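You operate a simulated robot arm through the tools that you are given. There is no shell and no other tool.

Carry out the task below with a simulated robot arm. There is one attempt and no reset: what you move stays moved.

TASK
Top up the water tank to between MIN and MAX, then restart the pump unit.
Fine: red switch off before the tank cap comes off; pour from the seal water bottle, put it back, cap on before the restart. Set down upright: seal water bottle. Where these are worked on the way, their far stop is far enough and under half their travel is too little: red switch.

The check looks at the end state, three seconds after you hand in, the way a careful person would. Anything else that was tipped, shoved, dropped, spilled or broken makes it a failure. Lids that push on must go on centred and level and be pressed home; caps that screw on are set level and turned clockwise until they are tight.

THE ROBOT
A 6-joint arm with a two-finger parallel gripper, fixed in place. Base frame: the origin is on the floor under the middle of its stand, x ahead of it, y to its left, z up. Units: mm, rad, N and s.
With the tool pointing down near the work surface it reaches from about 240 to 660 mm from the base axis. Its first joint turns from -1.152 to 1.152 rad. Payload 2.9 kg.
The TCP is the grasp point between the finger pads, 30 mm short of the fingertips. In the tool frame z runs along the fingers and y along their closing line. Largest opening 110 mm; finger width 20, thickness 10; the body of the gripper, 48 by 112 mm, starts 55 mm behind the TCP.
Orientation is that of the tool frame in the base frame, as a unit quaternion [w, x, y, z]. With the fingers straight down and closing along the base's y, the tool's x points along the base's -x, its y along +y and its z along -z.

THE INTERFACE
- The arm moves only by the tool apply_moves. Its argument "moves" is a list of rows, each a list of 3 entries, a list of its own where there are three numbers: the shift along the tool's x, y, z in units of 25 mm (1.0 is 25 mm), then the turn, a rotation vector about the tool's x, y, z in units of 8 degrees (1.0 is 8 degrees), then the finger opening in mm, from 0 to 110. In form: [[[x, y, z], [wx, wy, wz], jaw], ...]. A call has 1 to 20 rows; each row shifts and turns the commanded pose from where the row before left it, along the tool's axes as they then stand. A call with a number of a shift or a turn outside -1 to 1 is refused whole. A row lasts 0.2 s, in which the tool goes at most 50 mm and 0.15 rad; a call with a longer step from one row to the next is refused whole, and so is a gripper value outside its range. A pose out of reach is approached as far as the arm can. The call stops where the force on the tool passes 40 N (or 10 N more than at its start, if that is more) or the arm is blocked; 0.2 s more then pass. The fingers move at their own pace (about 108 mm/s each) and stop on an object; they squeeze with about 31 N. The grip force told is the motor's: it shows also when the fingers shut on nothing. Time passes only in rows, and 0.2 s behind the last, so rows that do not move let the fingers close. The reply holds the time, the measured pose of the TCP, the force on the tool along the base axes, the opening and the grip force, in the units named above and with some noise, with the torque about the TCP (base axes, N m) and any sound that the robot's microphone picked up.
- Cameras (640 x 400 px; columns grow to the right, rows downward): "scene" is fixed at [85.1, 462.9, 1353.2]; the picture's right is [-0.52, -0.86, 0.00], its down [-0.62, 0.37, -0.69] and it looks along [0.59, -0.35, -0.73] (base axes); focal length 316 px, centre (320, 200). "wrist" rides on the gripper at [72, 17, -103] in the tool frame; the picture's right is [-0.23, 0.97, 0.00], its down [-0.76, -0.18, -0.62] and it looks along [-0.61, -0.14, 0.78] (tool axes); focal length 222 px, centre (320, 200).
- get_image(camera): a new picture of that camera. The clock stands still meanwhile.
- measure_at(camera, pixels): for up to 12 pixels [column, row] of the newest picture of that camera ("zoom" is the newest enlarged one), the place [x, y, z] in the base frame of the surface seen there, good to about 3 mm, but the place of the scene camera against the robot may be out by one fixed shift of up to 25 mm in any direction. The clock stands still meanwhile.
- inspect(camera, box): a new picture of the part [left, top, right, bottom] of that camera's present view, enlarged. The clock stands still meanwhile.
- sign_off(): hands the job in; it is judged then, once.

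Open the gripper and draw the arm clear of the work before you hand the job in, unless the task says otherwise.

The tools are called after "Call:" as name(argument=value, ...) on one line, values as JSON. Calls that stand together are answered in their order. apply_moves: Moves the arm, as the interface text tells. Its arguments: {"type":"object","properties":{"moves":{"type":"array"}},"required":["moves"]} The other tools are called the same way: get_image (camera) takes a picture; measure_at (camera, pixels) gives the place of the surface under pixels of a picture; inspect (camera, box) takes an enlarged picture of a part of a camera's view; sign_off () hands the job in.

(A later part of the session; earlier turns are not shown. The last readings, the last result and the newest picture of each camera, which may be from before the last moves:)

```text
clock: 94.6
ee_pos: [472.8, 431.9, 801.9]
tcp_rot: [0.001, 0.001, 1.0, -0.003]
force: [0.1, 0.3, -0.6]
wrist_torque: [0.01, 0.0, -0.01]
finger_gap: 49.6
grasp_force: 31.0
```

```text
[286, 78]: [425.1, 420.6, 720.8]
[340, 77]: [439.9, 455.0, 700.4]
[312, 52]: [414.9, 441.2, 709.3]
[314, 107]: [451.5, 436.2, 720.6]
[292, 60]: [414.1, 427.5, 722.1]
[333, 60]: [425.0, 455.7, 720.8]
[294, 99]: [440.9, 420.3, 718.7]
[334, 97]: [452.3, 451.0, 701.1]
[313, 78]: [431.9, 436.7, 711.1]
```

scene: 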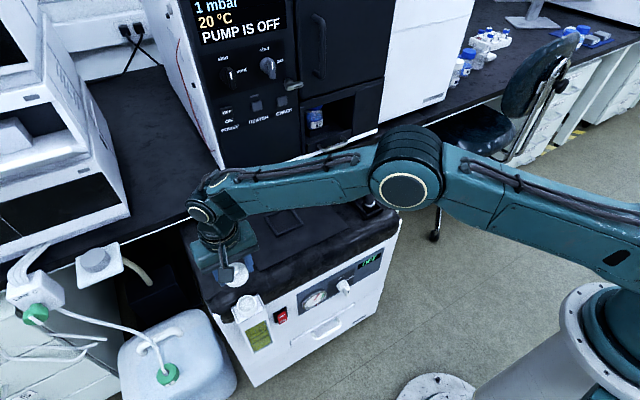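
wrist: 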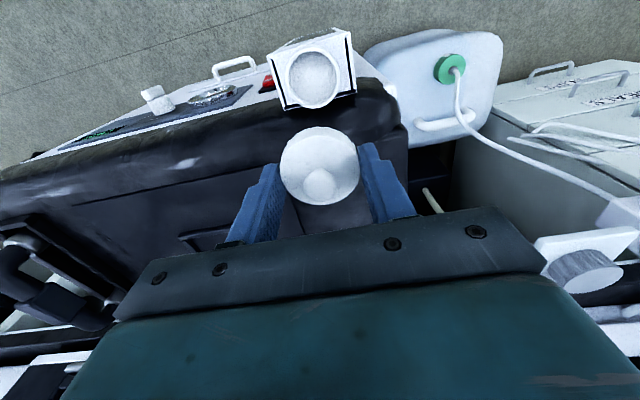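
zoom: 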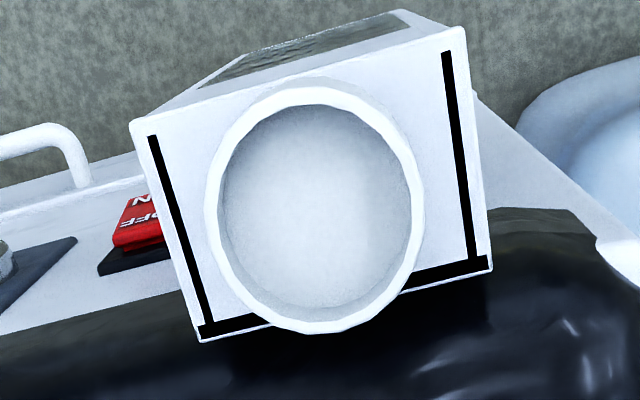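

Neck centre ≈(431.3, 437.3), rim z≈720. I measure the held cap with the same camera to get the relative offset.

Call:
inspect(camera="wrist", box=[260, 105, 380, 225])

Call:
measure_at(camera="wrist", pixels=[[321, 184], [284, 170], [357, 168], [321, 138], [321, 203], [295, 148], [346, 148], [297, 195], [347, 193]])

```text
3.33 times, centred on (320, 165) of wrist
```

zoom: 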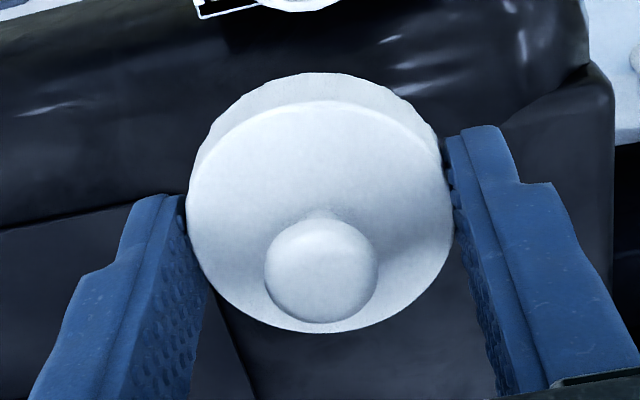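

```text
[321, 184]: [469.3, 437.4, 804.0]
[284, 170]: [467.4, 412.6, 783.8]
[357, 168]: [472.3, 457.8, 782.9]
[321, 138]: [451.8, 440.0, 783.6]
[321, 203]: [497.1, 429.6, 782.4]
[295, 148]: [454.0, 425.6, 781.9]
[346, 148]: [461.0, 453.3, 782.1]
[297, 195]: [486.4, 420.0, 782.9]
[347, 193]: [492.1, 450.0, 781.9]
```

Relative offset from the ray geometry is about (-41, +4). I take extra pose readings to average out noise.

Call:
apply_moves(moves=[[[0, 0, 0], [0, 0, 0], 40]])

Call:
apply_moves(moves=[[[0, 0, 0], [0, 0, 0], 40]])

Call:
apply_moves(moves=[[[0, 0, 0], [0, 0, 0], 40]])

```text
clock: 95.0
ee_pos: [471.3, 433.3, 800.5]
tcp_rot: [0.001, 0.001, 1.0, -0.003]
force: [-0.1, 0.7, -1.3]
wrist_torque: [-0.02, 0.04, -0.02]
finger_gap: 49.6
grasp_force: 31.0
```

```text
clock: 95.4
ee_pos: [473.3, 432.7, 800.8]
tcp_rot: [0.001, 0.001, 1.0, -0.003]
force: [0.5, -0.6, -0.5]
wrist_torque: [-0.01, -0.02, 0.01]
finger_gap: 49.6
grasp_force: 31.3
```

```text
clock: 95.8
ee_pos: [472.4, 432.5, 800.8]
tcp_rot: [0.0, 0.0, 1.0, -0.003]
force: [0.3, 0.8, -0.4]
wrist_torque: [-0.01, -0.01, 0.0]
finger_gap: 49.9
grasp_force: 30.2
```

Averaged TCP is (472.4, 432.6, 801). I move by (-41, +5) over the neck and descend to 10 mm above the rim, then check alignment visually.

Call:
apply_moves(moves=[[[0.82, 0.1, 0], [0, 0, 0], 40], [[0.82, 0.1, 0], [0, 0, 0], 40], [[0, 0, 0.8], [0, 0, 0], 40], [[0, 0, 0.76], [0, 0, 0], 40], [[0, 0, 0], [0, 0, 0], 40]])

Call:
inspect(camera="scene", box=[222, 270, 282, 325])

Call:
get_image(camera="wrist")

```text
clock: 97.0
ee_pos: [432.4, 435.5, 763.0]
tcp_rot: [0.001, 0.001, 1.0, -0.002]
force: [1.2, -0.3, -0.7]
wrist_torque: [0.01, 0.0, -0.01]
finger_gap: 49.4
grasp_force: 31.0
```

```text
7.27 times, centred on (252, 298) of scene
```

zoom: 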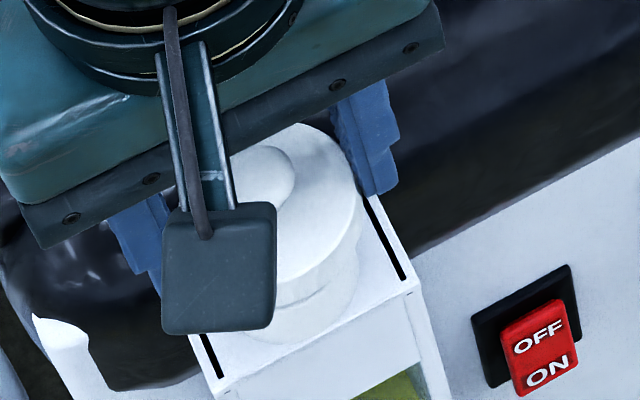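

```text
taken
```

wrist: 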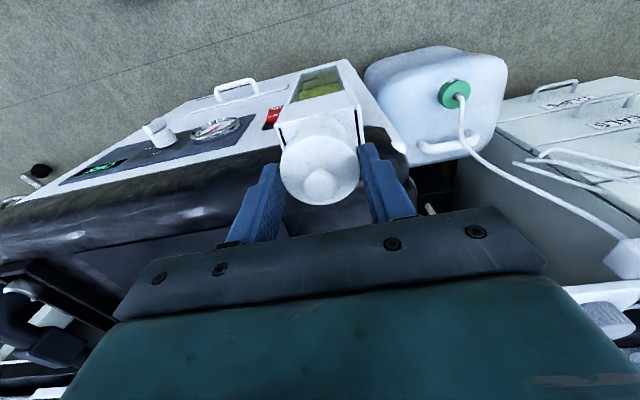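

I zoom the wrist view on the cap and the neck beneath it.

Call:
inspect(camera="wrist", box=[260, 90, 380, 215])

Call:
inspect(camera="scene", box=[240, 280, 272, 310])

```text
3.20 times, centred on (320, 152) of wrist
```

zoom: 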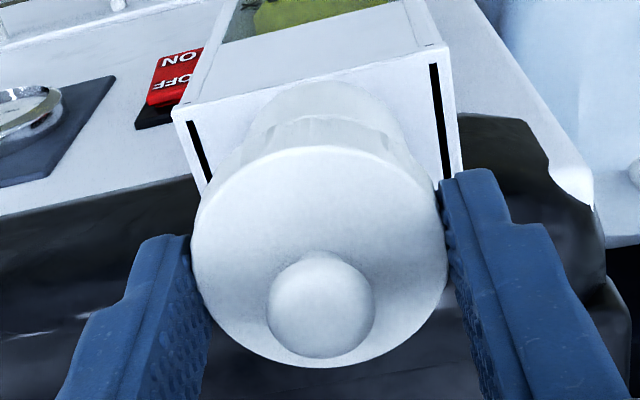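

```text
13.33 times, centred on (256, 295) of scene
```

zoom: 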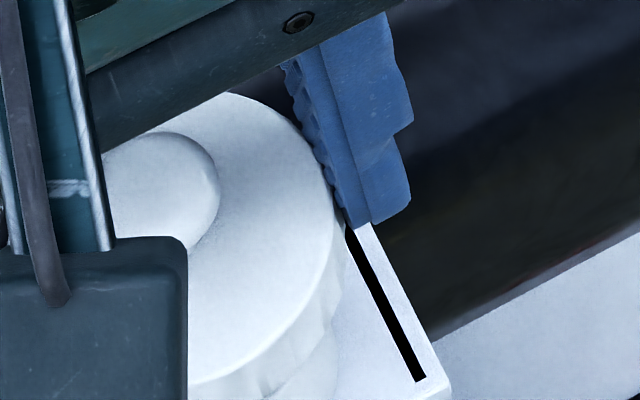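

The visible neck below is offset about +1.5 mm in y and ~1.7 mm in -x relative to the cap, agreeing with the TCP reading. I shift by that and re-check.

Call:
apply_moves(moves=[[[0.068, 0.07, 0], [0, 0, 0], 40], [[0, 0, 0], [0, 0, 0], 40]])

Call:
apply_moves(moves=[[[0, 0, 0], [0, 0, 0], 40]])

Call:
apply_moves(moves=[[[0, 0, 0], [0, 0, 0], 40]])

Call:
inspect(camera="wrist", box=[260, 90, 380, 215])

```text
clock: 97.6
ee_pos: [429.9, 438.9, 764.1]
tcp_rot: [0.0, 0.001, 1.0, -0.002]
force: [0.0, 0.1, -1.6]
wrist_torque: [-0.01, -0.02, -0.04]
finger_gap: 49.7
grasp_force: 31.0
```

```text
clock: 98.0
ee_pos: [429.9, 438.6, 762.3]
tcp_rot: [0.0, 0.001, 1.0, -0.003]
force: [-0.4, 0.0, -0.3]
wrist_torque: [-0.02, 0.02, 0.02]
finger_gap: 49.7
grasp_force: 31.4
```

```text
clock: 98.4
ee_pos: [429.7, 437.2, 762.0]
tcp_rot: [0.001, 0.001, 1.0, -0.003]
force: [0.6, 0.3, -0.6]
wrist_torque: [0.02, 0.03, -0.01]
finger_gap: 49.7
grasp_force: 31.0
```

```text
3.20 times, centred on (320, 152) of wrist
```

zoom: 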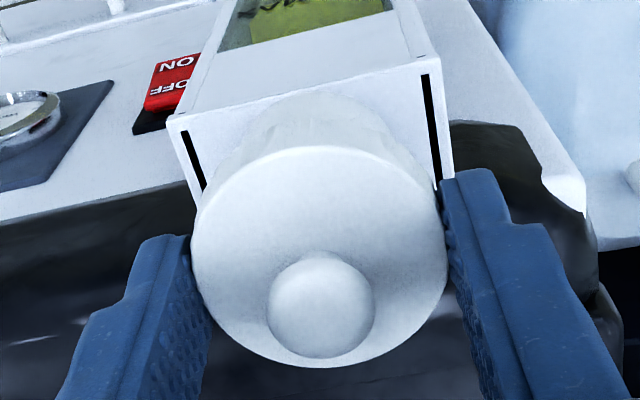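

Neck and cap are now concentric in view (TCP ≈(429.8, 438.2)). I level the tool by 0.3° and descend in small steps, watching for contact.

Call:
apply_moves(moves=[[[0, 0, 0.1], [-0.04, 0, 0], 40], [[0, 0, 0.1], [0, 0, 0], 40], [[0, 0, 0.1], [0, 0, 0], 40], [[0, 0, 0.06], [0, 0, 0], 40], [[0, 0, 0], [0, 0, 0], 40]])

Call:
inspect(camera="wrist", box=[260, 90, 380, 215])

```text
clock: 99.6
ee_pos: [429.8, 437.1, 754.6]
tcp_rot: [0.001, 0.001, 1.0, 0.0]
force: [0.1, 0.0, -0.6]
wrist_torque: [0.01, -0.02, -0.02]
finger_gap: 49.8
grasp_force: 31.3
```

```text
3.20 times, centred on (320, 152) of wrist
```

zoom: 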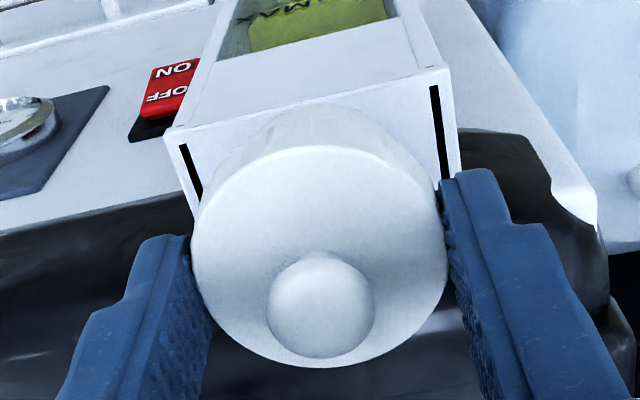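

No contact yet at z≈754. Continuing in 1 mm steps.

Call:
apply_moves(moves=[[[0, 0, 0.04], [0, 0, 0], 40], [[0, 0, 0.04], [0, 0, 0], 40], [[0, 0, 0.04], [0, 0, 0], 40]])

Call:
apply_moves(moves=[[[0, 0, 0.04], [0, 0, 0], 40], [[0, 0, 0.04], [0, 0, 0], 40]])

```text
clock: 100.4
ee_pos: [429.9, 436.6, 750.1]
tcp_rot: [0.001, 0.001, 1.0, 0.0]
force: [-0.9, -0.4, -1.3]
wrist_torque: [-0.02, 0.0, 0.01]
finger_gap: 49.9
grasp_force: 30.8
```

```text
clock: 101.0
ee_pos: [429.3, 435.8, 748.2]
tcp_rot: [0.001, 0.0, 1.0, 0.0]
force: [-0.3, 0.0, 0.3]
wrist_torque: [-0.01, -0.01, 0.04]
finger_gap: 49.5
grasp_force: 31.2
```

No force with the cap bottom already around rim height, so it is sliding over the neck. I continue stepwise.

Call:
apply_moves(moves=[[[0, 0, 0.04], [0, 0, 0], 40], [[0, 0, 0.04], [0, 0, 0], 40]])

Call:
apply_moves(moves=[[[0, 0, 0.04], [0, 0, 0], 40], [[0, 0, 0.04], [0, 0, 0], 40]])

Call:
inspect(camera="wrist", box=[260, 90, 380, 215])

```text
clock: 101.6
ee_pos: [428.9, 437.8, 744.6]
tcp_rot: [0.0, 0.001, 1.0, 0.0]
force: [-0.8, 0.1, 0.2]
wrist_torque: [0.02, -0.02, -0.04]
finger_gap: 49.8
grasp_force: 31.3
```

```text
clock: 102.2
ee_pos: [429.6, 437.2, 744.3]
tcp_rot: [0.001, 0.001, 1.0, 0.0]
force: [-0.8, 0.5, -0.4]
wrist_torque: [0.01, 0.0, -0.01]
finger_gap: 49.8
grasp_force: 31.1
```

```text
3.20 times, centred on (320, 152) of wrist
```

zoom: 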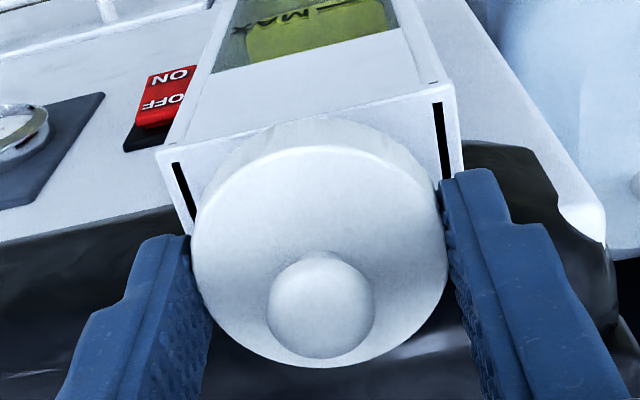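

At z≈744 with no force; seat expected near 742. I continue pressing in 1 mm steps.

Call:
apply_moves(moves=[[[0, 0, 0.04], [0, 0, 0], 40], [[0, 0, 0.04], [0, 0, 0], 40]])

Call:
apply_moves(moves=[[[0, 0, 0.04], [0, 0, 0], 40], [[0, 0, 0.04], [0, 0, 0], 40]])

```text
clock: 102.8
ee_pos: [429.8, 436.8, 744.1]
tcp_rot: [0.001, 0.0, 1.0, 0.0]
force: [-0.9, -0.5, -0.1]
wrist_torque: [-0.02, 0.0, 0.02]
finger_gap: 49.7
grasp_force: 31.5
```

```text
clock: 103.4
ee_pos: [428.5, 437.0, 740.9]
tcp_rot: [0.001, 0.0, 1.0, 0.0]
force: [1.0, -0.4, 1.4]
wrist_torque: [-0.03, -0.05, 0.0]
finger_gap: 49.9
grasp_force: 30.9
```

Call:
apply_moves(moves=[[[0, 0, 0.04], [0, 0, 0], 40], [[0, 0, 0.04], [0, 0, 0], 40]])

Call:
inspect(camera="wrist", box=[260, 90, 380, 215])

Call:
inspect(camera="scene", box=[222, 270, 282, 325])

```text
clock: 104.0
ee_pos: [429.3, 437.1, 742.8]
tcp_rot: [0.002, 0.001, 1.0, 0.001]
force: [-2.9, -3.9, 19.0]
wrist_torque: [-0.11, 0.0, 0.02]
finger_gap: 49.9
grasp_force: 30.2
```

```text
3.20 times, centred on (320, 152) of wrist
```

zoom: 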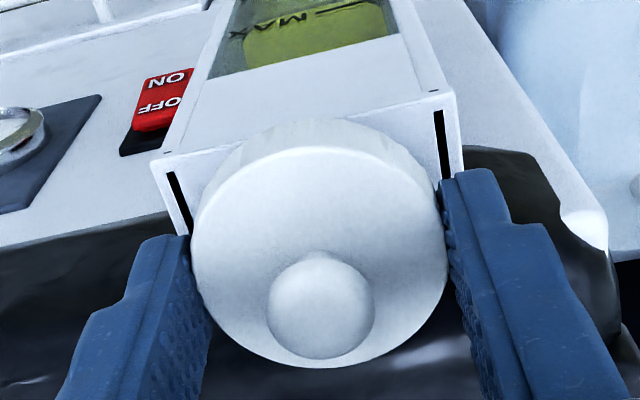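

```text
7.27 times, centred on (252, 298) of scene
```

zoom: 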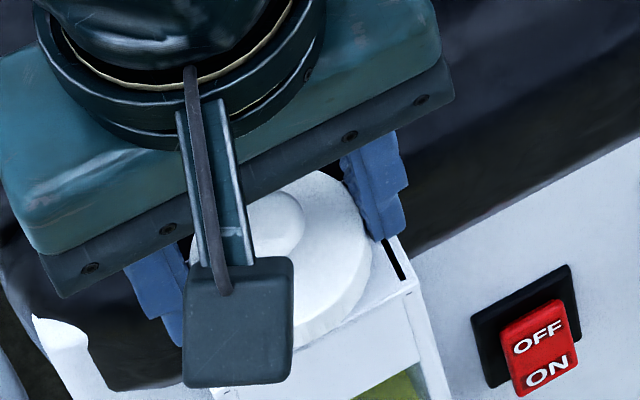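

Contact at 19 N with the cap at its original height. I press a bit more for it to snap home.

Call:
apply_moves(moves=[[[0, 0, 0.04], [0, 0, 0], 40], [[0, 0, 0], [0, 0, 0], 40]])

Call:
measure_at(camera="wrist", pixels=[[320, 186], [320, 150], [300, 165], [342, 165]])

```text
clock: 104.6
ee_pos: [429.9, 437.8, 741.5]
tcp_rot: [0.002, 0.0, 1.0, 0.002]
force: [-9.6, -4.7, 34.8]
wrist_torque: [-0.26, 0.1, -0.02]
finger_gap: 49.7
grasp_force: 31.0
```

```text
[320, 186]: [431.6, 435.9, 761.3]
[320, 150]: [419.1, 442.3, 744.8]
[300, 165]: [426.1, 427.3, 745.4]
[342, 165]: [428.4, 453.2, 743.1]
```

34.8 N without a snap yet. I measure the cap's actual height and level now.

Call:
get_image(camera="wrist")

Call:
measure_at(camera="wrist", pixels=[[320, 186], [320, 150], [300, 165], [342, 165], [290, 175], [350, 175], [305, 195], [338, 195], [285, 140], [355, 125]])

```text
taken
```

wrist: 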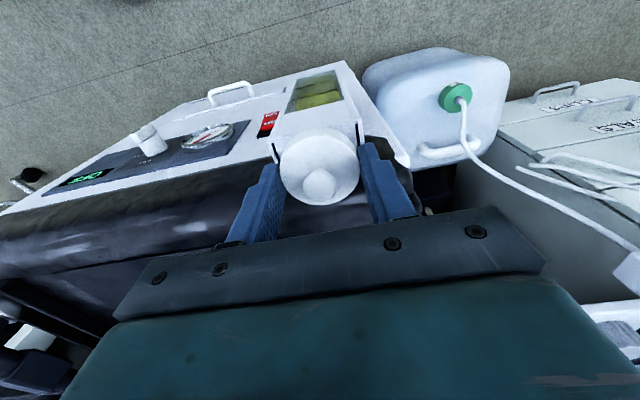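

```text
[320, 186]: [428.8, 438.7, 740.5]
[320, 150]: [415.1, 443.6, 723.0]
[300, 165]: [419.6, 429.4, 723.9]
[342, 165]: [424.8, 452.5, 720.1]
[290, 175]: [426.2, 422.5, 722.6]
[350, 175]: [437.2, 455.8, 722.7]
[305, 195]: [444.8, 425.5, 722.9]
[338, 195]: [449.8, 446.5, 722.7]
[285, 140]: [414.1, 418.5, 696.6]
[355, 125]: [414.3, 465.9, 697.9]
```

The cap top is level at z≈722.7 (originally ~724), so it is down. There's a side load of about -10 N in x, so I shift 0.8 mm toward -x and press further.

Call:
apply_moves(moves=[[[0.035, -0.015, 0], [0, 0, 0], 40], [[0, 0, 0.03], [0, 0, 0], 40], [[0, 0, 0.03], [0, 0, 0], 40]])

```text
clock: 105.4
ee_pos: [430.1, 437.9, 740.5]
tcp_rot: [0.005, 0.0, 1.0, 0.004]
force: [-3.2, 0.7, 36.0]
wrist_torque: [-0.04, 0.04, -0.01]
finger_gap: 49.8
grasp_force: 31.0
```

Force reaches 36 N with the cap hard on its seat. I back off the preload in small steps and see whether the cap holds (tension) or comes up freely.

Call:
apply_moves(moves=[[[0, 0, -0.04], [0, 0, 0], 40], [[0, 0, -0.04], [0, 0, 0], 40], [[0, 0, 0], [0, 0, 0], 40]])

Call:
apply_moves(moves=[[[0, 0, -0.03], [0, 0, 0], 40], [[0, 0, 0], [0, 0, 0], 40]])

Call:
apply_moves(moves=[[[0, 0, -0.02], [0, 0, 0], 40], [[0, 0, 0], [0, 0, 0], 40]])

```text
clock: 106.2
ee_pos: [429.6, 438.0, 740.3]
tcp_rot: [0.005, 0.001, 1.0, 0.003]
force: [5.9, 6.6, 21.9]
wrist_torque: [0.2, -0.13, 0.01]
finger_gap: 49.9
grasp_force: 31.0
```

```text
clock: 106.8
ee_pos: [428.5, 436.1, 740.2]
tcp_rot: [0.001, 0.001, 1.0, 0.001]
force: [7.9, 3.3, 16.1]
wrist_torque: [0.14, -0.27, -0.01]
finger_gap: 49.8
grasp_force: 31.0
```

```text
clock: 107.4
ee_pos: [427.0, 436.1, 739.8]
tcp_rot: [0.001, 0.0, 1.0, 0.0]
force: [4.7, 3.8, 18.8]
wrist_torque: [0.16, -0.21, 0.03]
finger_gap: 49.7
grasp_force: 30.8
```

The preload is still ~19 N (arm compliance about 5 N/mm); I keep easing upward and remove the side load.

Call:
apply_moves(moves=[[[-0.02, 0.012, -0.04], [0, 0, 0], 40], [[0, 0, -0.04], [0, 0, 0], 40], [[0, 0, 0], [0, 0, 0], 40]])

Call:
apply_moves(moves=[[[0, 0, -0.04], [0, 0, 0], 40], [[0, 0, 0], [0, 0, 0], 40]])

```text
clock: 108.2
ee_pos: [428.1, 435.3, 739.1]
tcp_rot: [0.0, 0.0, 1.0, -0.001]
force: [-1.7, 1.2, 6.1]
wrist_torque: [0.07, -0.04, 0.01]
finger_gap: 49.8
grasp_force: 31.0
```

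```text
clock: 108.8
ee_pos: [427.9, 435.8, 741.2]
tcp_rot: [0.001, 0.001, 1.0, 0.0]
force: [3.1, 3.0, -1.6]
wrist_torque: [0.05, -0.06, 0.02]
finger_gap: 49.6
grasp_force: 31.1
```

Preload is now gone (-1.6 N). One more 1 mm up to see whether the cap resists.

Call:
apply_moves(moves=[[[0, 0, -0.04], [0, 0, 0], 40], [[0, 0, 0], [0, 0, 0], 40]])

Call:
get_image(camera="wrist")

Call:
measure_at(camera="wrist", pixels=[[320, 186], [320, 150], [300, 165], [342, 165], [290, 175], [350, 175], [305, 195], [338, 195]])

```text
clock: 109.4
ee_pos: [429.4, 435.0, 743.9]
tcp_rot: [0.001, 0.001, 1.0, 0.0]
force: [2.0, 2.2, -1.3]
wrist_torque: [0.09, -0.06, -0.02]
finger_gap: 49.8
grasp_force: 30.5
```

```text
taken
```

wrist: 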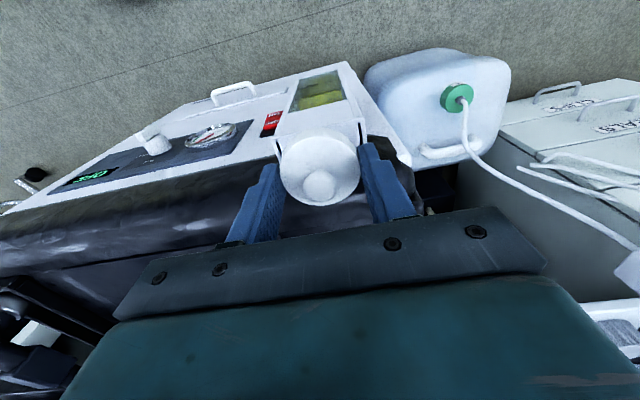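

```text
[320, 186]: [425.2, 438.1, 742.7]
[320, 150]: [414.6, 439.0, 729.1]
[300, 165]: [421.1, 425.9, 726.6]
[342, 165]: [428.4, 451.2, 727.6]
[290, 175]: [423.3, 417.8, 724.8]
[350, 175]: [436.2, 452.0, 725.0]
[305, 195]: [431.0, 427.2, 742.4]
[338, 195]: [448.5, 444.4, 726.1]
```

The cap lifted freely with the gripper, so it isn't latched. I re-seat it with light pressure and try turning clockwise while watching torque.

Call:
apply_moves(moves=[[[0, 0, 0.04], [0, 0, 0], 40], [[0, 0, 0.04], [0, 0, 0], 40], [[0, 0, 0.04], [0, 0, 0], 40], [[0, 0, 0.02], [0, 0, 0], 40]])

Call:
apply_moves(moves=[[[0, 0, 0], [0, 0, 0.5], 40], [[0, 0, 0], [0, 0, 0.5], 40]])

```text
clock: 110.4
ee_pos: [428.5, 436.3, 739.6]
tcp_rot: [0.001, 0.0, 1.0, -0.001]
force: [1.4, -0.9, -1.1]
wrist_torque: [-0.02, -0.04, -0.01]
finger_gap: 49.7
grasp_force: 31.1
```

```text
clock: 111.0
ee_pos: [427.9, 437.3, 741.3]
tcp_rot: [0.0, 0.072, 0.997, 0.0]
force: [-0.1, 0.3, 0.0]
wrist_torque: [-0.01, 0.0, -0.06]
finger_gap: 49.8
grasp_force: 31.0
```

Not yet in contact; I lower another 1.5 mm to light contact and continue turning clockwise.

Call:
apply_moves(moves=[[[0, 0, 0.04], [0, 0, 0], 40], [[0, 0, 0.04], [0, 0, 0], 40]])

Call:
apply_moves(moves=[[[0, 0, 0.01], [0, 0, 0.6], 40], [[0, 0, 0], [0, 0, 0.6], 40], [[0, 0, 0], [0, 0, 0.6], 40]])

```text
clock: 111.6
ee_pos: [429.0, 436.7, 740.5]
tcp_rot: [0.002, 0.071, 0.997, 0.002]
force: [-4.5, -4.3, 18.5]
wrist_torque: [-0.07, 0.11, 0.0]
finger_gap: 49.7
grasp_force: 30.8
```

```text
clock: 112.4
ee_pos: [429.7, 436.7, 740.8]
tcp_rot: [0.002, 0.196, 0.981, 0.002]
force: [0.2, -1.1, 24.9]
wrist_torque: [0.0, -0.01, 0.05]
finger_gap: 49.6
grasp_force: 30.8
```

No noticeable thread torque yet. I continue clockwise for another ~50°, monitoring.

Call:
apply_moves(moves=[[[0, 0, 0], [0, 0, 0.9], 40], [[0, 0, 0], [0, 0, 0.9], 40], [[0, 0, 0], [0, 0, 0.9], 40], [[0, 0, 0], [0, 0, 0.9], 40]])

Call:
apply_moves(moves=[[[0, 0, 0], [0, 0, 0.9], 40], [[0, 0, 0], [0, 0, 0.9], 40], [[0, 0, 0], [0, 0, 0.9], 40]])

```text
clock: 113.4
ee_pos: [429.6, 437.1, 740.3]
tcp_rot: [0.001, 0.434, 0.901, 0.003]
force: [1.0, 0.4, 25.0]
wrist_torque: [-0.04, -0.05, 0.06]
finger_gap: 49.9
grasp_force: 31.0
```

```text
clock: 114.2
ee_pos: [429.2, 437.7, 740.2]
tcp_rot: [0.001, 0.595, 0.804, 0.003]
force: [-0.5, -0.9, 26.9]
wrist_torque: [-0.09, -0.02, 0.04]
finger_gap: 49.9
grasp_force: 31.1
```

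Turning ~80° clockwise shows no thread (torque ~0.05 N·m, height unchanged), so it is a push-on cap. I ease off, release, and will press it home from above on the knob with closed fingers.

Call:
apply_moves(moves=[[[0, 0, -0.05], [0, 0, 0], 40], [[0, 0, -0.05], [0, 0, 0], 40], [[0, 0, 0], [0, 0, 0], 55], [[0, 0, 0], [0, 0, 0], 75], [[0, 0, 0], [0, 0, 0], 75], [[0, 0, -0.4], [0, 0, 0], 75], [[0, 0, -0.8], [0, 0, 0], 75], [[0, 0, -0.8], [0, 0, 0], 75], [[0, 0, 0], [0, 0, 0], 75]])

Call:
get_image(camera="wrist")

Call:
inspect(camera="scene", box=[222, 275, 282, 330])

```text
clock: 116.2
ee_pos: [428.7, 436.8, 787.3]
tcp_rot: [0.0, 0.594, 0.805, 0.0]
force: [0.2, -0.2, -0.8]
wrist_torque: [-0.05, 0.0, 0.01]
finger_gap: 75.0
grasp_force: 0.0
heard: snap
```

```text
taken
```

wrist: 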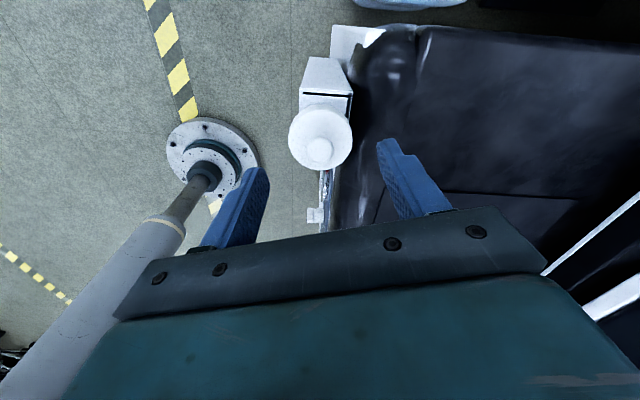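

```text
7.27 times, centred on (252, 302) of scene
```

zoom: 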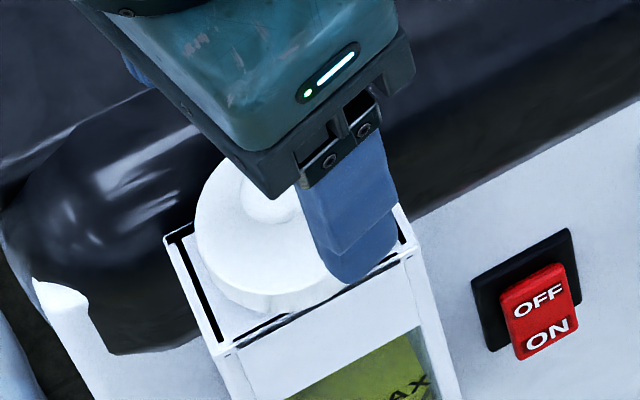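

A "snap" was heard as I released — the cap appears to have latched. I measure its height, level and centring now.

Call:
measure_at(camera="wrist", pixels=[[320, 150], [291, 138], [350, 136], [320, 110], [320, 168], [300, 155], [342, 154], [302, 118], [340, 117], [330, 75], [302, 92], [349, 96]])

Call:
inspect(camera="wrist", box=[265, 50, 375, 190])

```text
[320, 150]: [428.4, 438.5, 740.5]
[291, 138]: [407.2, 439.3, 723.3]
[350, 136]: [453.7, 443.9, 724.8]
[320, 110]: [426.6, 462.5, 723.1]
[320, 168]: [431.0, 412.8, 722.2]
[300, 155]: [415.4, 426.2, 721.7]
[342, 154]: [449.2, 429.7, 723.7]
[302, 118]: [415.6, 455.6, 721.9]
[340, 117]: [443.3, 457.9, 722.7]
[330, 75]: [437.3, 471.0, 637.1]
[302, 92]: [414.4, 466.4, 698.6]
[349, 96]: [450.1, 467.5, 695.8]
```

```text
2.86 times, centred on (320, 120) of wrist
```

zoom: 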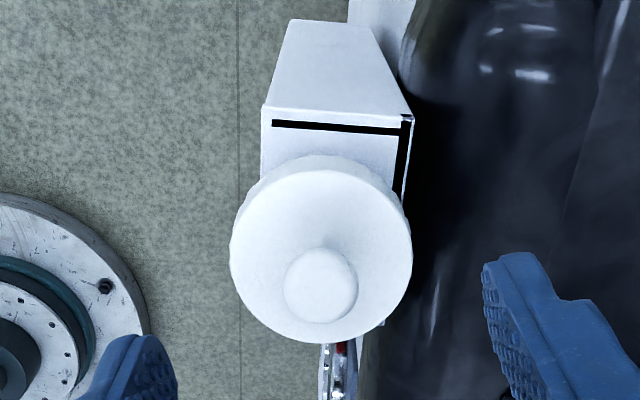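

The cap is level (z 722–725 all round), centred and at its original height. To make sure it is home, I close the fingers and press straight down on the knob.

Call:
apply_moves(moves=[[[0, 0, 0], [0, 0, 0], 30], [[0, 0, 0], [0, 0, 0], 0], [[0, 0, 0], [0, 0, 0], 0], [[0, 0, 0.3], [0, 0, 0], 0], [[0, 0, 0.16], [0, 0, 0], 0], [[0, 0, 0], [0, 0, 0], 0]])

Call:
get_image(camera="wrist")

Call:
inspect(camera="scene", box=[222, 275, 282, 330])

```text
clock: 117.6
ee_pos: [426.7, 435.5, 778.4]
tcp_rot: [0.001, 0.594, 0.804, 0.001]
force: [-0.4, -0.1, -0.1]
wrist_torque: [0.0, 0.02, 0.0]
finger_gap: 0.2
grasp_force: 30.9
```

```text
taken
```

wrist: 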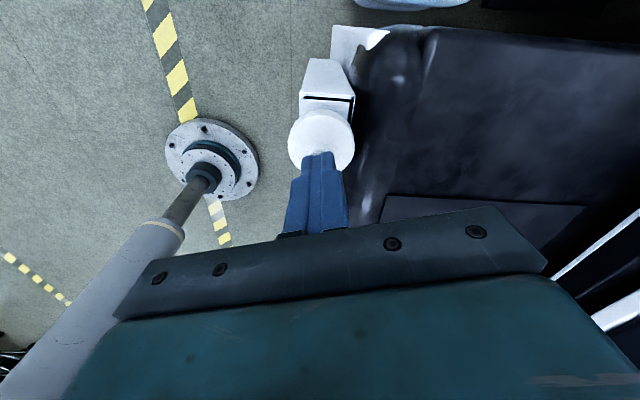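

```text
7.27 times, centred on (252, 302) of scene
```

zoom: 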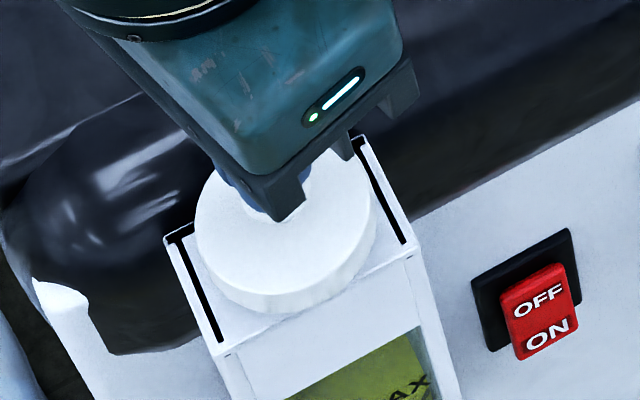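

The knob is about 2 mm off along tool x, so I shift 1.8 mm and press down in small steps.

Call:
apply_moves(moves=[[[0.07, 0, 0.12], [0, 0, 0], 0], [[0, 0, 0.08], [0, 0, 0], 0], [[0, 0, 0.06], [0, 0, 0], 0], [[0, 0, 0.06], [0, 0, 0], 0]])

Call:
apply_moves(moves=[[[0, 0, 0.06], [0, 0, 0], 0], [[0, 0, 0.06], [0, 0, 0], 0], [[0, 0, 0.06], [0, 0, 0], 0]])

```text
clock: 118.6
ee_pos: [427.7, 439.3, 772.2]
tcp_rot: [0.0, 0.593, 0.805, 0.002]
force: [-6.7, -5.0, 20.2]
wrist_torque: [-0.2, 0.16, 0.03]
finger_gap: 0.0
grasp_force: 30.8
```

```text
clock: 119.0
ee_pos: [428.6, 438.1, 773.6]
tcp_rot: [0.0, 0.594, 0.805, 0.0]
force: [-3.1, -3.6, 6.4]
wrist_torque: [-0.1, 0.09, -0.03]
finger_gap: 0.0
grasp_force: 31.2
stopped in row 2: the force on the tool passed its limit at 44 N (the readings are from after the stop); the commanded pose is now the measured one
```

Pressed to 44 N without any further movement — consistent with it being latched. I'll verify with a very gentle tug: rise, open, re-grip the cap as in the first grasp.

Call:
apply_moves(moves=[[[0, 0, -0.6], [0, 0, 0], 0], [[0, 0, -0.6], [0, 0, 0], 40], [[0.0, 0, 0], [0, 0, 0], 70], [[0, 0, 0], [0, 0, 0], 70], [[0, 0, 0], [0, 0, 0], 70]])

Call:
get_image(camera="wrist")

Call:
inspect(camera="scene", box=[222, 275, 282, 330])

```text
clock: 120.2
ee_pos: [427.7, 437.8, 801.3]
tcp_rot: [0.001, 0.594, 0.805, 0.001]
force: [0.1, -0.2, 0.4]
wrist_torque: [0.01, 0.02, -0.01]
finger_gap: 70.2
grasp_force: 0.0
```

```text
taken
```

wrist: 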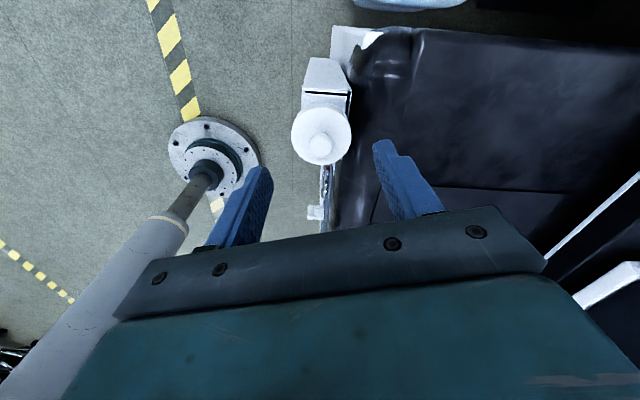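

```text
7.27 times, centred on (252, 302) of scene
```

zoom: 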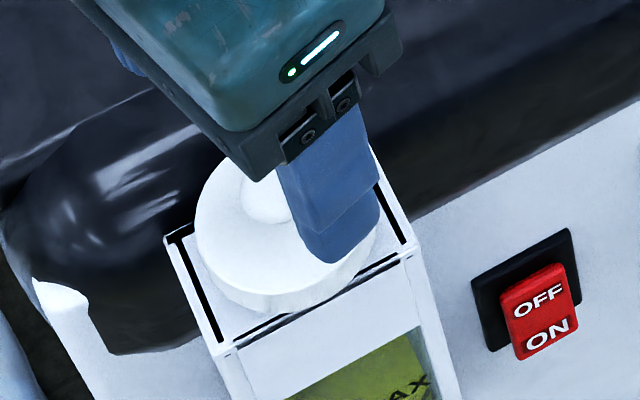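

I descend around the cap with open jaws, then close softly.

Call:
apply_moves(moves=[[[-0.02, 0.06, 0.9], [0, 0, 0], 70], [[0, 0, 0.9], [0, 0, 0], 70], [[0, 0, 0.78], [0, 0, 0], 70], [[0, 0, 0], [0, 0, 0], 58], [[0, 0, 0], [0, 0, 0], 52], [[0, 0, 0], [0, 0, 0], 45], [[0, 0, 0], [0, 0, 0], 45]])

```text
clock: 121.8
ee_pos: [429.3, 439.3, 738.0]
tcp_rot: [0.0, 0.595, 0.804, 0.001]
force: [0.1, -0.4, -0.4]
wrist_torque: [-0.02, 0.0, -0.01]
finger_gap: 50.0
grasp_force: 30.8
heard: snap
```

Another "snap" while closing on it, and no side load now — my grip likely popped it loose, which means it had been latched. I check by raising 1.5 mm.

Call:
apply_moves(moves=[[[0, 0, -0.03], [0, 0, 0], 45], [[0, 0, -0.03], [0, 0, 0], 45], [[0, 0, 0], [0, 0, 0], 45]])

Call:
inspect(camera="wrist", box=[260, 90, 380, 215])

```text
clock: 122.7
ee_pos: [428.8, 438.0, 739.5]
tcp_rot: [0.001, 0.594, 0.804, 0.001]
force: [-0.5, 0.1, -0.6]
wrist_torque: [-0.03, -0.01, 0.02]
finger_gap: 49.7
grasp_force: 31.4
```

```text
3.20 times, centred on (320, 152) of wrist
```

zoom: 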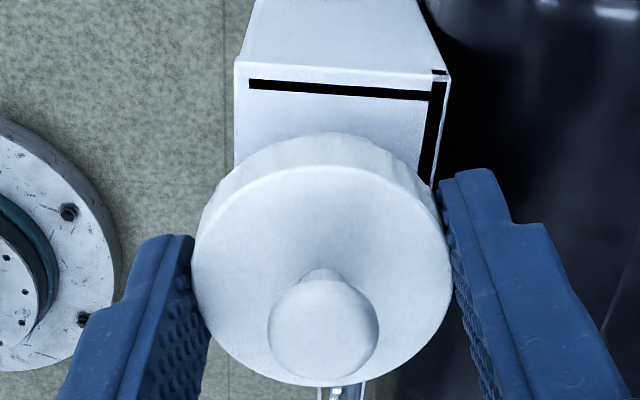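

It lifts freely, so I re-seat: lower and press to about 25 N with minimal side load, then release as before.

Call:
apply_moves(moves=[[[0, 0, 0.04], [0, 0, 0], 45], [[0, 0, 0.04], [0, 0, 0], 45], [[0, 0, 0.04], [0, 0, 0], 45], [[0, 0, 0], [0, 0, 0], 45]])

Call:
apply_moves(moves=[[[0, 0, 0.04], [0, 0, 0], 45], [[0, 0, 0.04], [0, 0, 0], 45]])

```text
clock: 123.7
ee_pos: [430.0, 437.9, 736.2]
tcp_rot: [0.001, 0.593, 0.805, 0.002]
force: [-3.7, 0.2, 9.1]
wrist_torque: [0.01, 0.05, 0.02]
finger_gap: 50.0
grasp_force: 30.6
```

```text
clock: 124.2
ee_pos: [430.4, 439.1, 737.6]
tcp_rot: [0.0, 0.593, 0.805, 0.001]
force: [-11.1, -6.5, 33.3]
wrist_torque: [-0.21, 0.2, -0.02]
finger_gap: 49.3
grasp_force: 31.5
```

There's a side load (-11, -6.5) from arm flex; I compensate by ~1 mm inward and ease to a moderate preload before releasing.

Call:
apply_moves(moves=[[[-0.01, -0.036, -0.03], [0, 0, 0], 45], [[0, 0, -0.02], [0, 0, 0], 45], [[0, 0, 0], [0, 0, 0], 45]])

```text
clock: 125.0
ee_pos: [430.3, 438.1, 737.7]
tcp_rot: [0.002, 0.595, 0.804, 0.004]
force: [0.4, -1.3, 24.5]
wrist_torque: [-0.13, 0.13, 0.0]
finger_gap: 49.7
grasp_force: 30.7
```

Side load is gone with 24 N down. I now repeat the same release sequence.

Call:
apply_moves(moves=[[[0, 0, -0.04], [0, 0, 0], 45], [[0, 0, -0.04], [0, 0, 0], 45], [[0, 0, 0], [0, 0, 0], 55], [[0, 0, 0], [0, 0, 0], 75], [[0, 0, 0], [0, 0, 0], 75]])

```text
clock: 126.2
ee_pos: [427.4, 437.6, 735.8]
tcp_rot: [0.0, 0.595, 0.804, 0.0]
force: [-0.9, 0.2, 0.0]
wrist_torque: [0.0, 0.01, -0.01]
finger_gap: 75.2
grasp_force: 0.0
heard: snap
```

Snap heard on release again — latched. I rise straight up clear of the cap without touching it and measure its height and level.

Call:
apply_moves(moves=[[[0, 0, -0.4], [0, 0, 0], 75], [[0, 0, -0.8], [0, 0, 0], 75], [[0, 0, -0.8], [0, 0, 0], 75], [[0, 0, -0.8], [0, 0, 0], 75], [[0, 0, 0], [0, 0, 0], 75]])

Call:
get_image(camera="wrist")

Call:
measure_at(camera="wrist", pixels=[[320, 145], [292, 132], [350, 131], [320, 106], [320, 160], [300, 150], [342, 149], [302, 114], [340, 113]])

```text
clock: 127.5
ee_pos: [427.0, 438.4, 806.1]
tcp_rot: [0.0, 0.594, 0.804, 0.001]
force: [0.4, -0.8, 0.4]
wrist_torque: [0.0, 0.0, 0.01]
finger_gap: 75.0
grasp_force: 0.1
```

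```text
taken
```

wrist: 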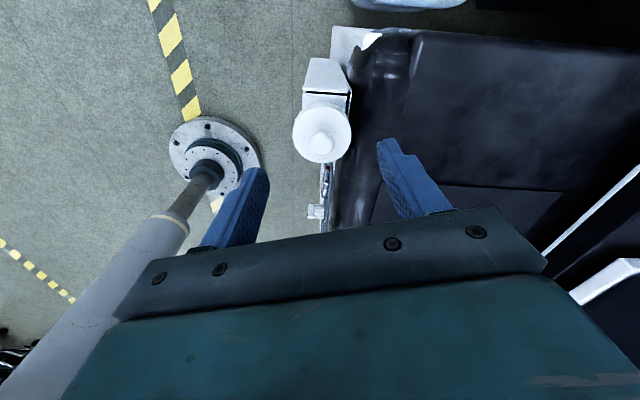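

```text
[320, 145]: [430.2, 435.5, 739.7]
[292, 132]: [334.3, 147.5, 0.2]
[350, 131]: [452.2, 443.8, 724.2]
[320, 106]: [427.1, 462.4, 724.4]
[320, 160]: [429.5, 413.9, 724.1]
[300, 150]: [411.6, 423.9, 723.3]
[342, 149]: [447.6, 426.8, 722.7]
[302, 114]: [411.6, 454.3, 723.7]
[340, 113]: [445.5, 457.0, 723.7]
```

The cap is seated level at z≈723.7, as originally. Now for the restart: I move away to in front of the panel, close the fingers and turn the tool back to yaw 30°.

Call:
apply_moves(moves=[[[-0.6, -0.76, 0], [0, 0, 0], 40], [[-0.6, -0.76, 0], [0, 0, 0], 0], [[-0.6, -0.76, 0], [0, 0, 0], 0], [[-0.6, -0.76, 0], [0, 0, 0], 0], [[0, 0, 0], [0, 0, -0.99], 0], [[0, 0, 0], [0, 0, -0.99], 0], [[0, 0, 0], [0, 0, -0.99], 0], [[0, 0, 0], [0, 0, -0.99], 0], [[0, 0, 0], [0, 0, -0.99], 0], [[0, 0, 0], [0, 0, -0.99], 0], [[0, 0, 0], [0, 0, -0.99], 0], [[0, 0, 0], [0, 0, -0.99], 0], [[0, 0, 0], [0, 0, -0.99], 0], [[0, 0, 0], [0, 0, -0.99], 0], [[0, 0, 0], [0, 0, -0.99], 0], [[0, 0, 0], [0, 0, -0.99], 0], [[0, 0, 0], [0, 0, -0.99], 0], [[0, 0, 0], [0, 0, 0], 0]])

Call:
get_image(camera="scene")

Call:
get_image(camera="wrist")

```text
clock: 131.2
ee_pos: [372.5, 358.5, 806.8]
tcp_rot: [0.0, -0.261, 0.965, 0.0]
force: [0.1, -0.4, 0.1]
wrist_torque: [0.0, -0.01, -0.01]
finger_gap: 0.1
grasp_force: 31.1
```

```text
taken
```

scene: 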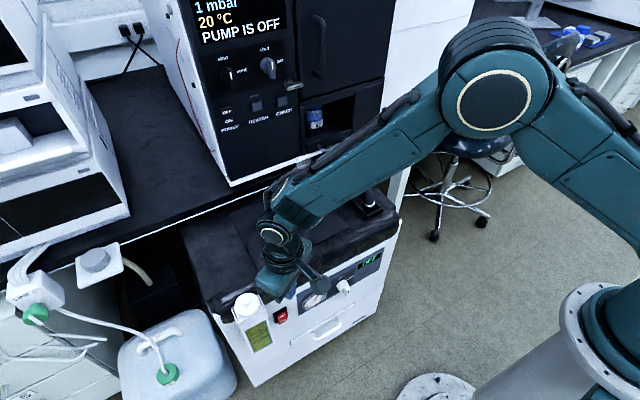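

```text
taken
```

wrist: 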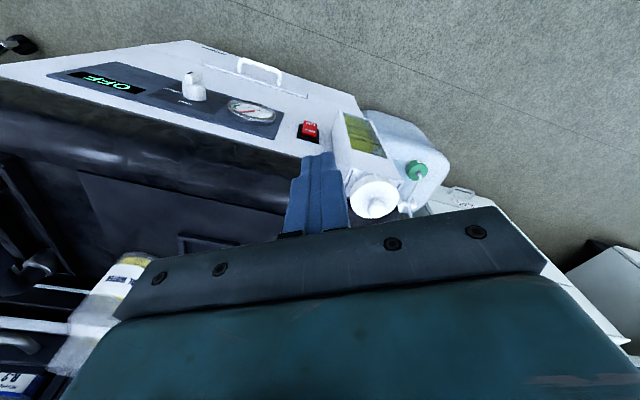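

Same viewpoint as before. I check the cap and the switch's current state up close.

Call:
inspect(camera="wrist", box=[335, 105, 425, 225])

Call:
inspect(camera="wrist", box=[290, 110, 335, 150])

Call:
measure_at(camera="zoom", pixels=[[330, 120], [330, 160], [320, 190], [330, 215], [250, 170], [400, 190], [300, 230], [345, 85], [200, 300]])

Call:
inspect(camera="scene", box=[222, 285, 302, 350])

```text
3.33 times, centred on (380, 165) of wrist
```

zoom: 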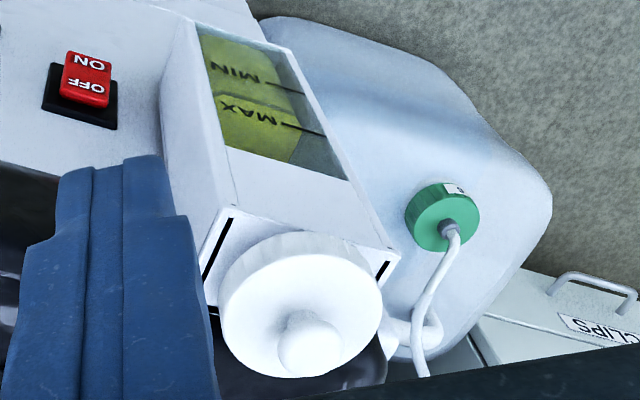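

```text
10.00 times, centred on (312, 130) of wrist
```

zoom: 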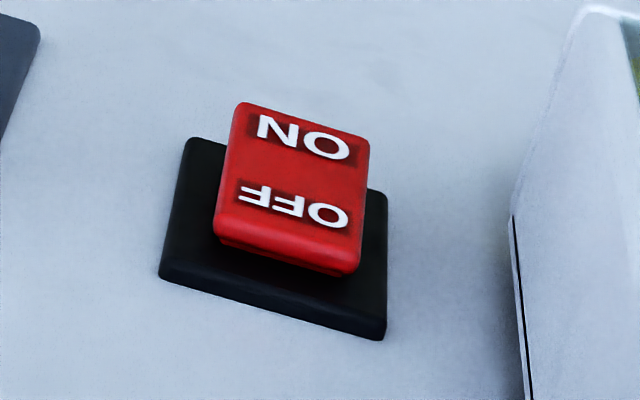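

```text
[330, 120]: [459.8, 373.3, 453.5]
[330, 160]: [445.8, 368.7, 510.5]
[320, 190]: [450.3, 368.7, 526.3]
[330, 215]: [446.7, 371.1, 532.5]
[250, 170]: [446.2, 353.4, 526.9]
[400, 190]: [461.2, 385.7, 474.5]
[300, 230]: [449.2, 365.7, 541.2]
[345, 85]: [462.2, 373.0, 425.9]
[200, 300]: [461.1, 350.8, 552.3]
```

```text
6.15 times, centred on (262, 318) of scene
```

zoom: 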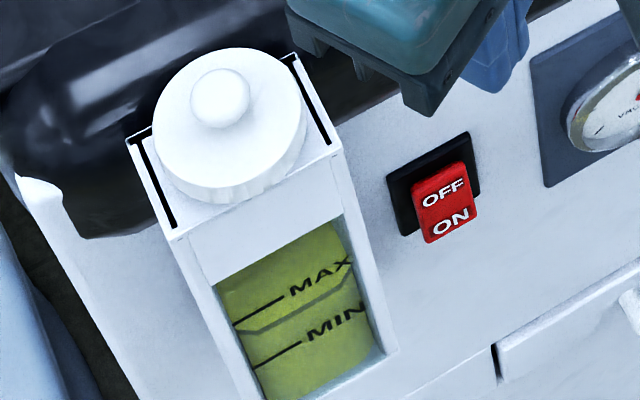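

The cap looks right and the ON half of the paddle is at (445.8, 368, 510). I pitch the tool 45° and lower in front of the switch, well clear of the panel.

Call:
apply_moves(moves=[[[0, 0, 0], [0, -0.9375, 0], 0], [[0, 0, 0], [0, -0.9375, 0], 0], [[0, 0, 0], [0, -0.9375, 0], 0], [[0, 0, 0], [0, -0.9375, 0], 0], [[0, 0, 0], [0, -0.9375, 0], 0], [[0, 0, 0], [0, -0.9375, 0], 0], [[0.706, 0, 0.707], [0, 0, 0], 0], [[0.706, 0, 0.707], [0, 0, 0], 0], [[0.706, 0, 0.707], [0, 0, 0], 0], [[0.706, 0, 0.707], [0, 0, 0], 0], [[0.706, 0, 0.707], [0, 0, 0], 0], [[0.706, 0, 0.707], [0, 0, 0], 0], [[0.706, 0, 0.707], [0, 0, 0], 0], [[0.706, 0, 0.707], [0, 0, 0], 0], [[0.706, 0, 0.707], [0, 0, 0], 0], [[0.706, 0, 0.707], [0, 0, 0], 0], [[0.706, 0, 0.707], [0, 0, 0], 0], [[0, 0, 0], [0, 0, 0], 0]])

Call:
get_image(camera="wrist")

```text
clock: 135.1
ee_pos: [373.9, 363.5, 532.4]
tcp_rot: [0.371, -0.239, 0.892, 0.099]
force: [0.3, 0.0, 0.1]
wrist_torque: [-0.01, -0.02, -0.04]
finger_gap: 0.0
grasp_force: 31.3
```

```text
taken
```

wrist: 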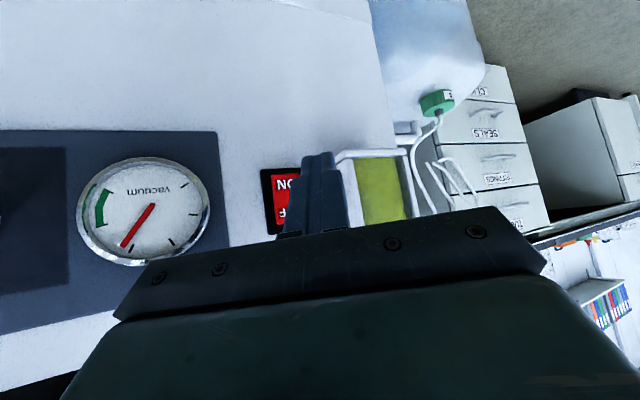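

The tip is in front of the switch. I approach to ~10 mm from the ON half, aiming at z≈512.

Call:
apply_moves(moves=[[[-0.266, -0.38, 0.434], [0, 0, 0], 0], [[-0.266, -0.38, 0.434], [0, 0, 0], 0], [[0, 0, 0], [0, 0, 0], 0]])

Call:
inspect(camera="wrist", box=[240, 110, 400, 250])

Call:
inspect(camera="scene", box=[222, 275, 322, 360])

```text
clock: 135.8
ee_pos: [404.8, 356.9, 525.1]
tcp_rot: [0.371, -0.24, 0.892, 0.1]
force: [0.0, 0.4, 0.0]
wrist_torque: [0.0, -0.04, 0.01]
finger_gap: 0.4
grasp_force: 30.8
```

```text
2.86 times, centred on (320, 180) of wrist
```

zoom: 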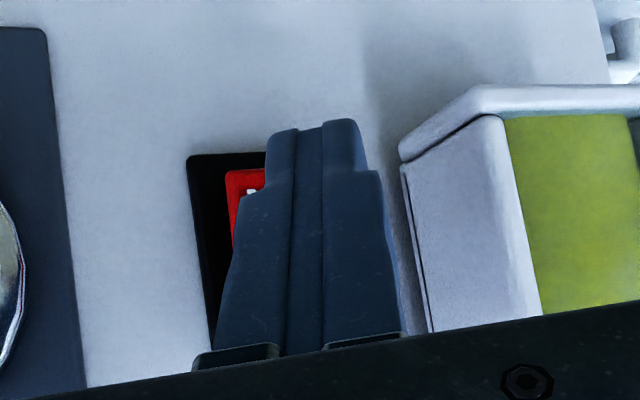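

```text
4.71 times, centred on (272, 318) of scene
```

zoom: 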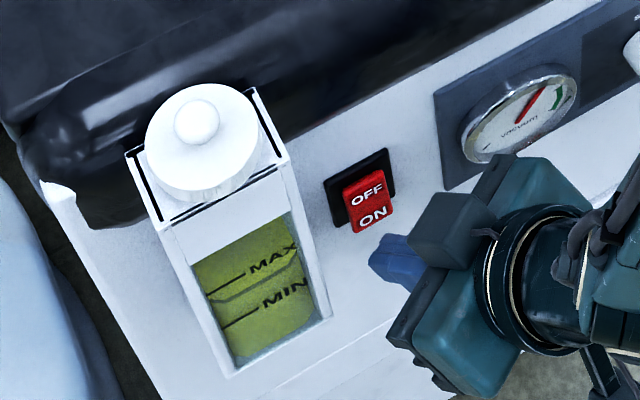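

Aligned with the ON half; I raise 3 mm to z≈514 and advance in +x in small steps until it toggles or force stops.

Call:
apply_moves(moves=[[[-0.183, -0.08, 0.013], [0, 0, 0], 0], [[-0.073, -0.06, 0.073], [0, 0, 0], 0], [[-0.049, -0.04, 0.049], [0, 0, 0], 0], [[-0.049, -0.04, 0.049], [0, 0, 0], 0], [[0, 0, 0], [0, 0, 0], 0]])

Call:
inspect(camera="wrist", box=[240, 110, 400, 250])

```text
clock: 137.1
ee_pos: [416.6, 355.4, 528.0]
tcp_rot: [0.371, -0.24, 0.892, 0.099]
force: [-0.9, -0.8, -0.4]
wrist_torque: [0.01, 0.01, 0.01]
finger_gap: 0.0
grasp_force: 30.9
```

```text
2.86 times, centred on (320, 180) of wrist
```

zoom: 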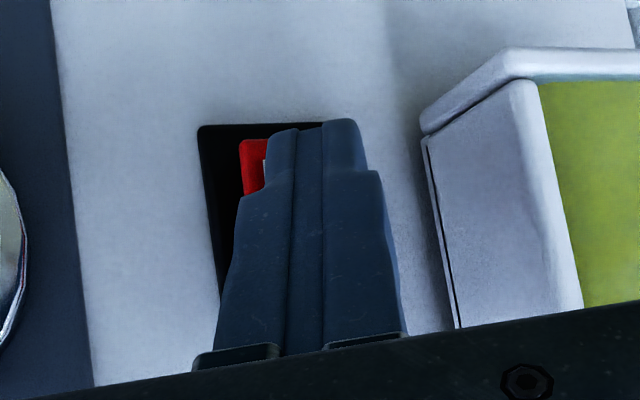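

Nearly touching. I keep pushing in 2 mm steps and watch for the lamp.

Call:
apply_moves(moves=[[[-0.049, -0.04, 0.049], [0, 0, 0], 0], [[-0.049, -0.04, 0.049], [0, 0, 0], 0], [[-0.049, -0.04, 0.049], [0, 0, 0], 0]])

Call:
inspect(camera="scene", box=[222, 275, 322, 360])

```text
clock: 138.0
ee_pos: [418.6, 356.2, 528.4]
tcp_rot: [0.368, -0.243, 0.892, 0.101]
force: [-3.8, 0.1, -0.1]
wrist_torque: [0.01, 0.04, 0.03]
finger_gap: 0.1
grasp_force: 31.0
stopped in row 3: the force on the tool passed its limit at 41 N (the readings are from after the stop); the commanded pose is now the measured one
```

```text
4.71 times, centred on (272, 318) of scene
```

zoom: 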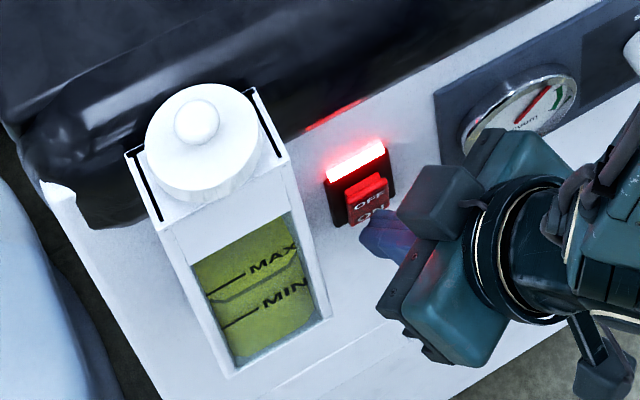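

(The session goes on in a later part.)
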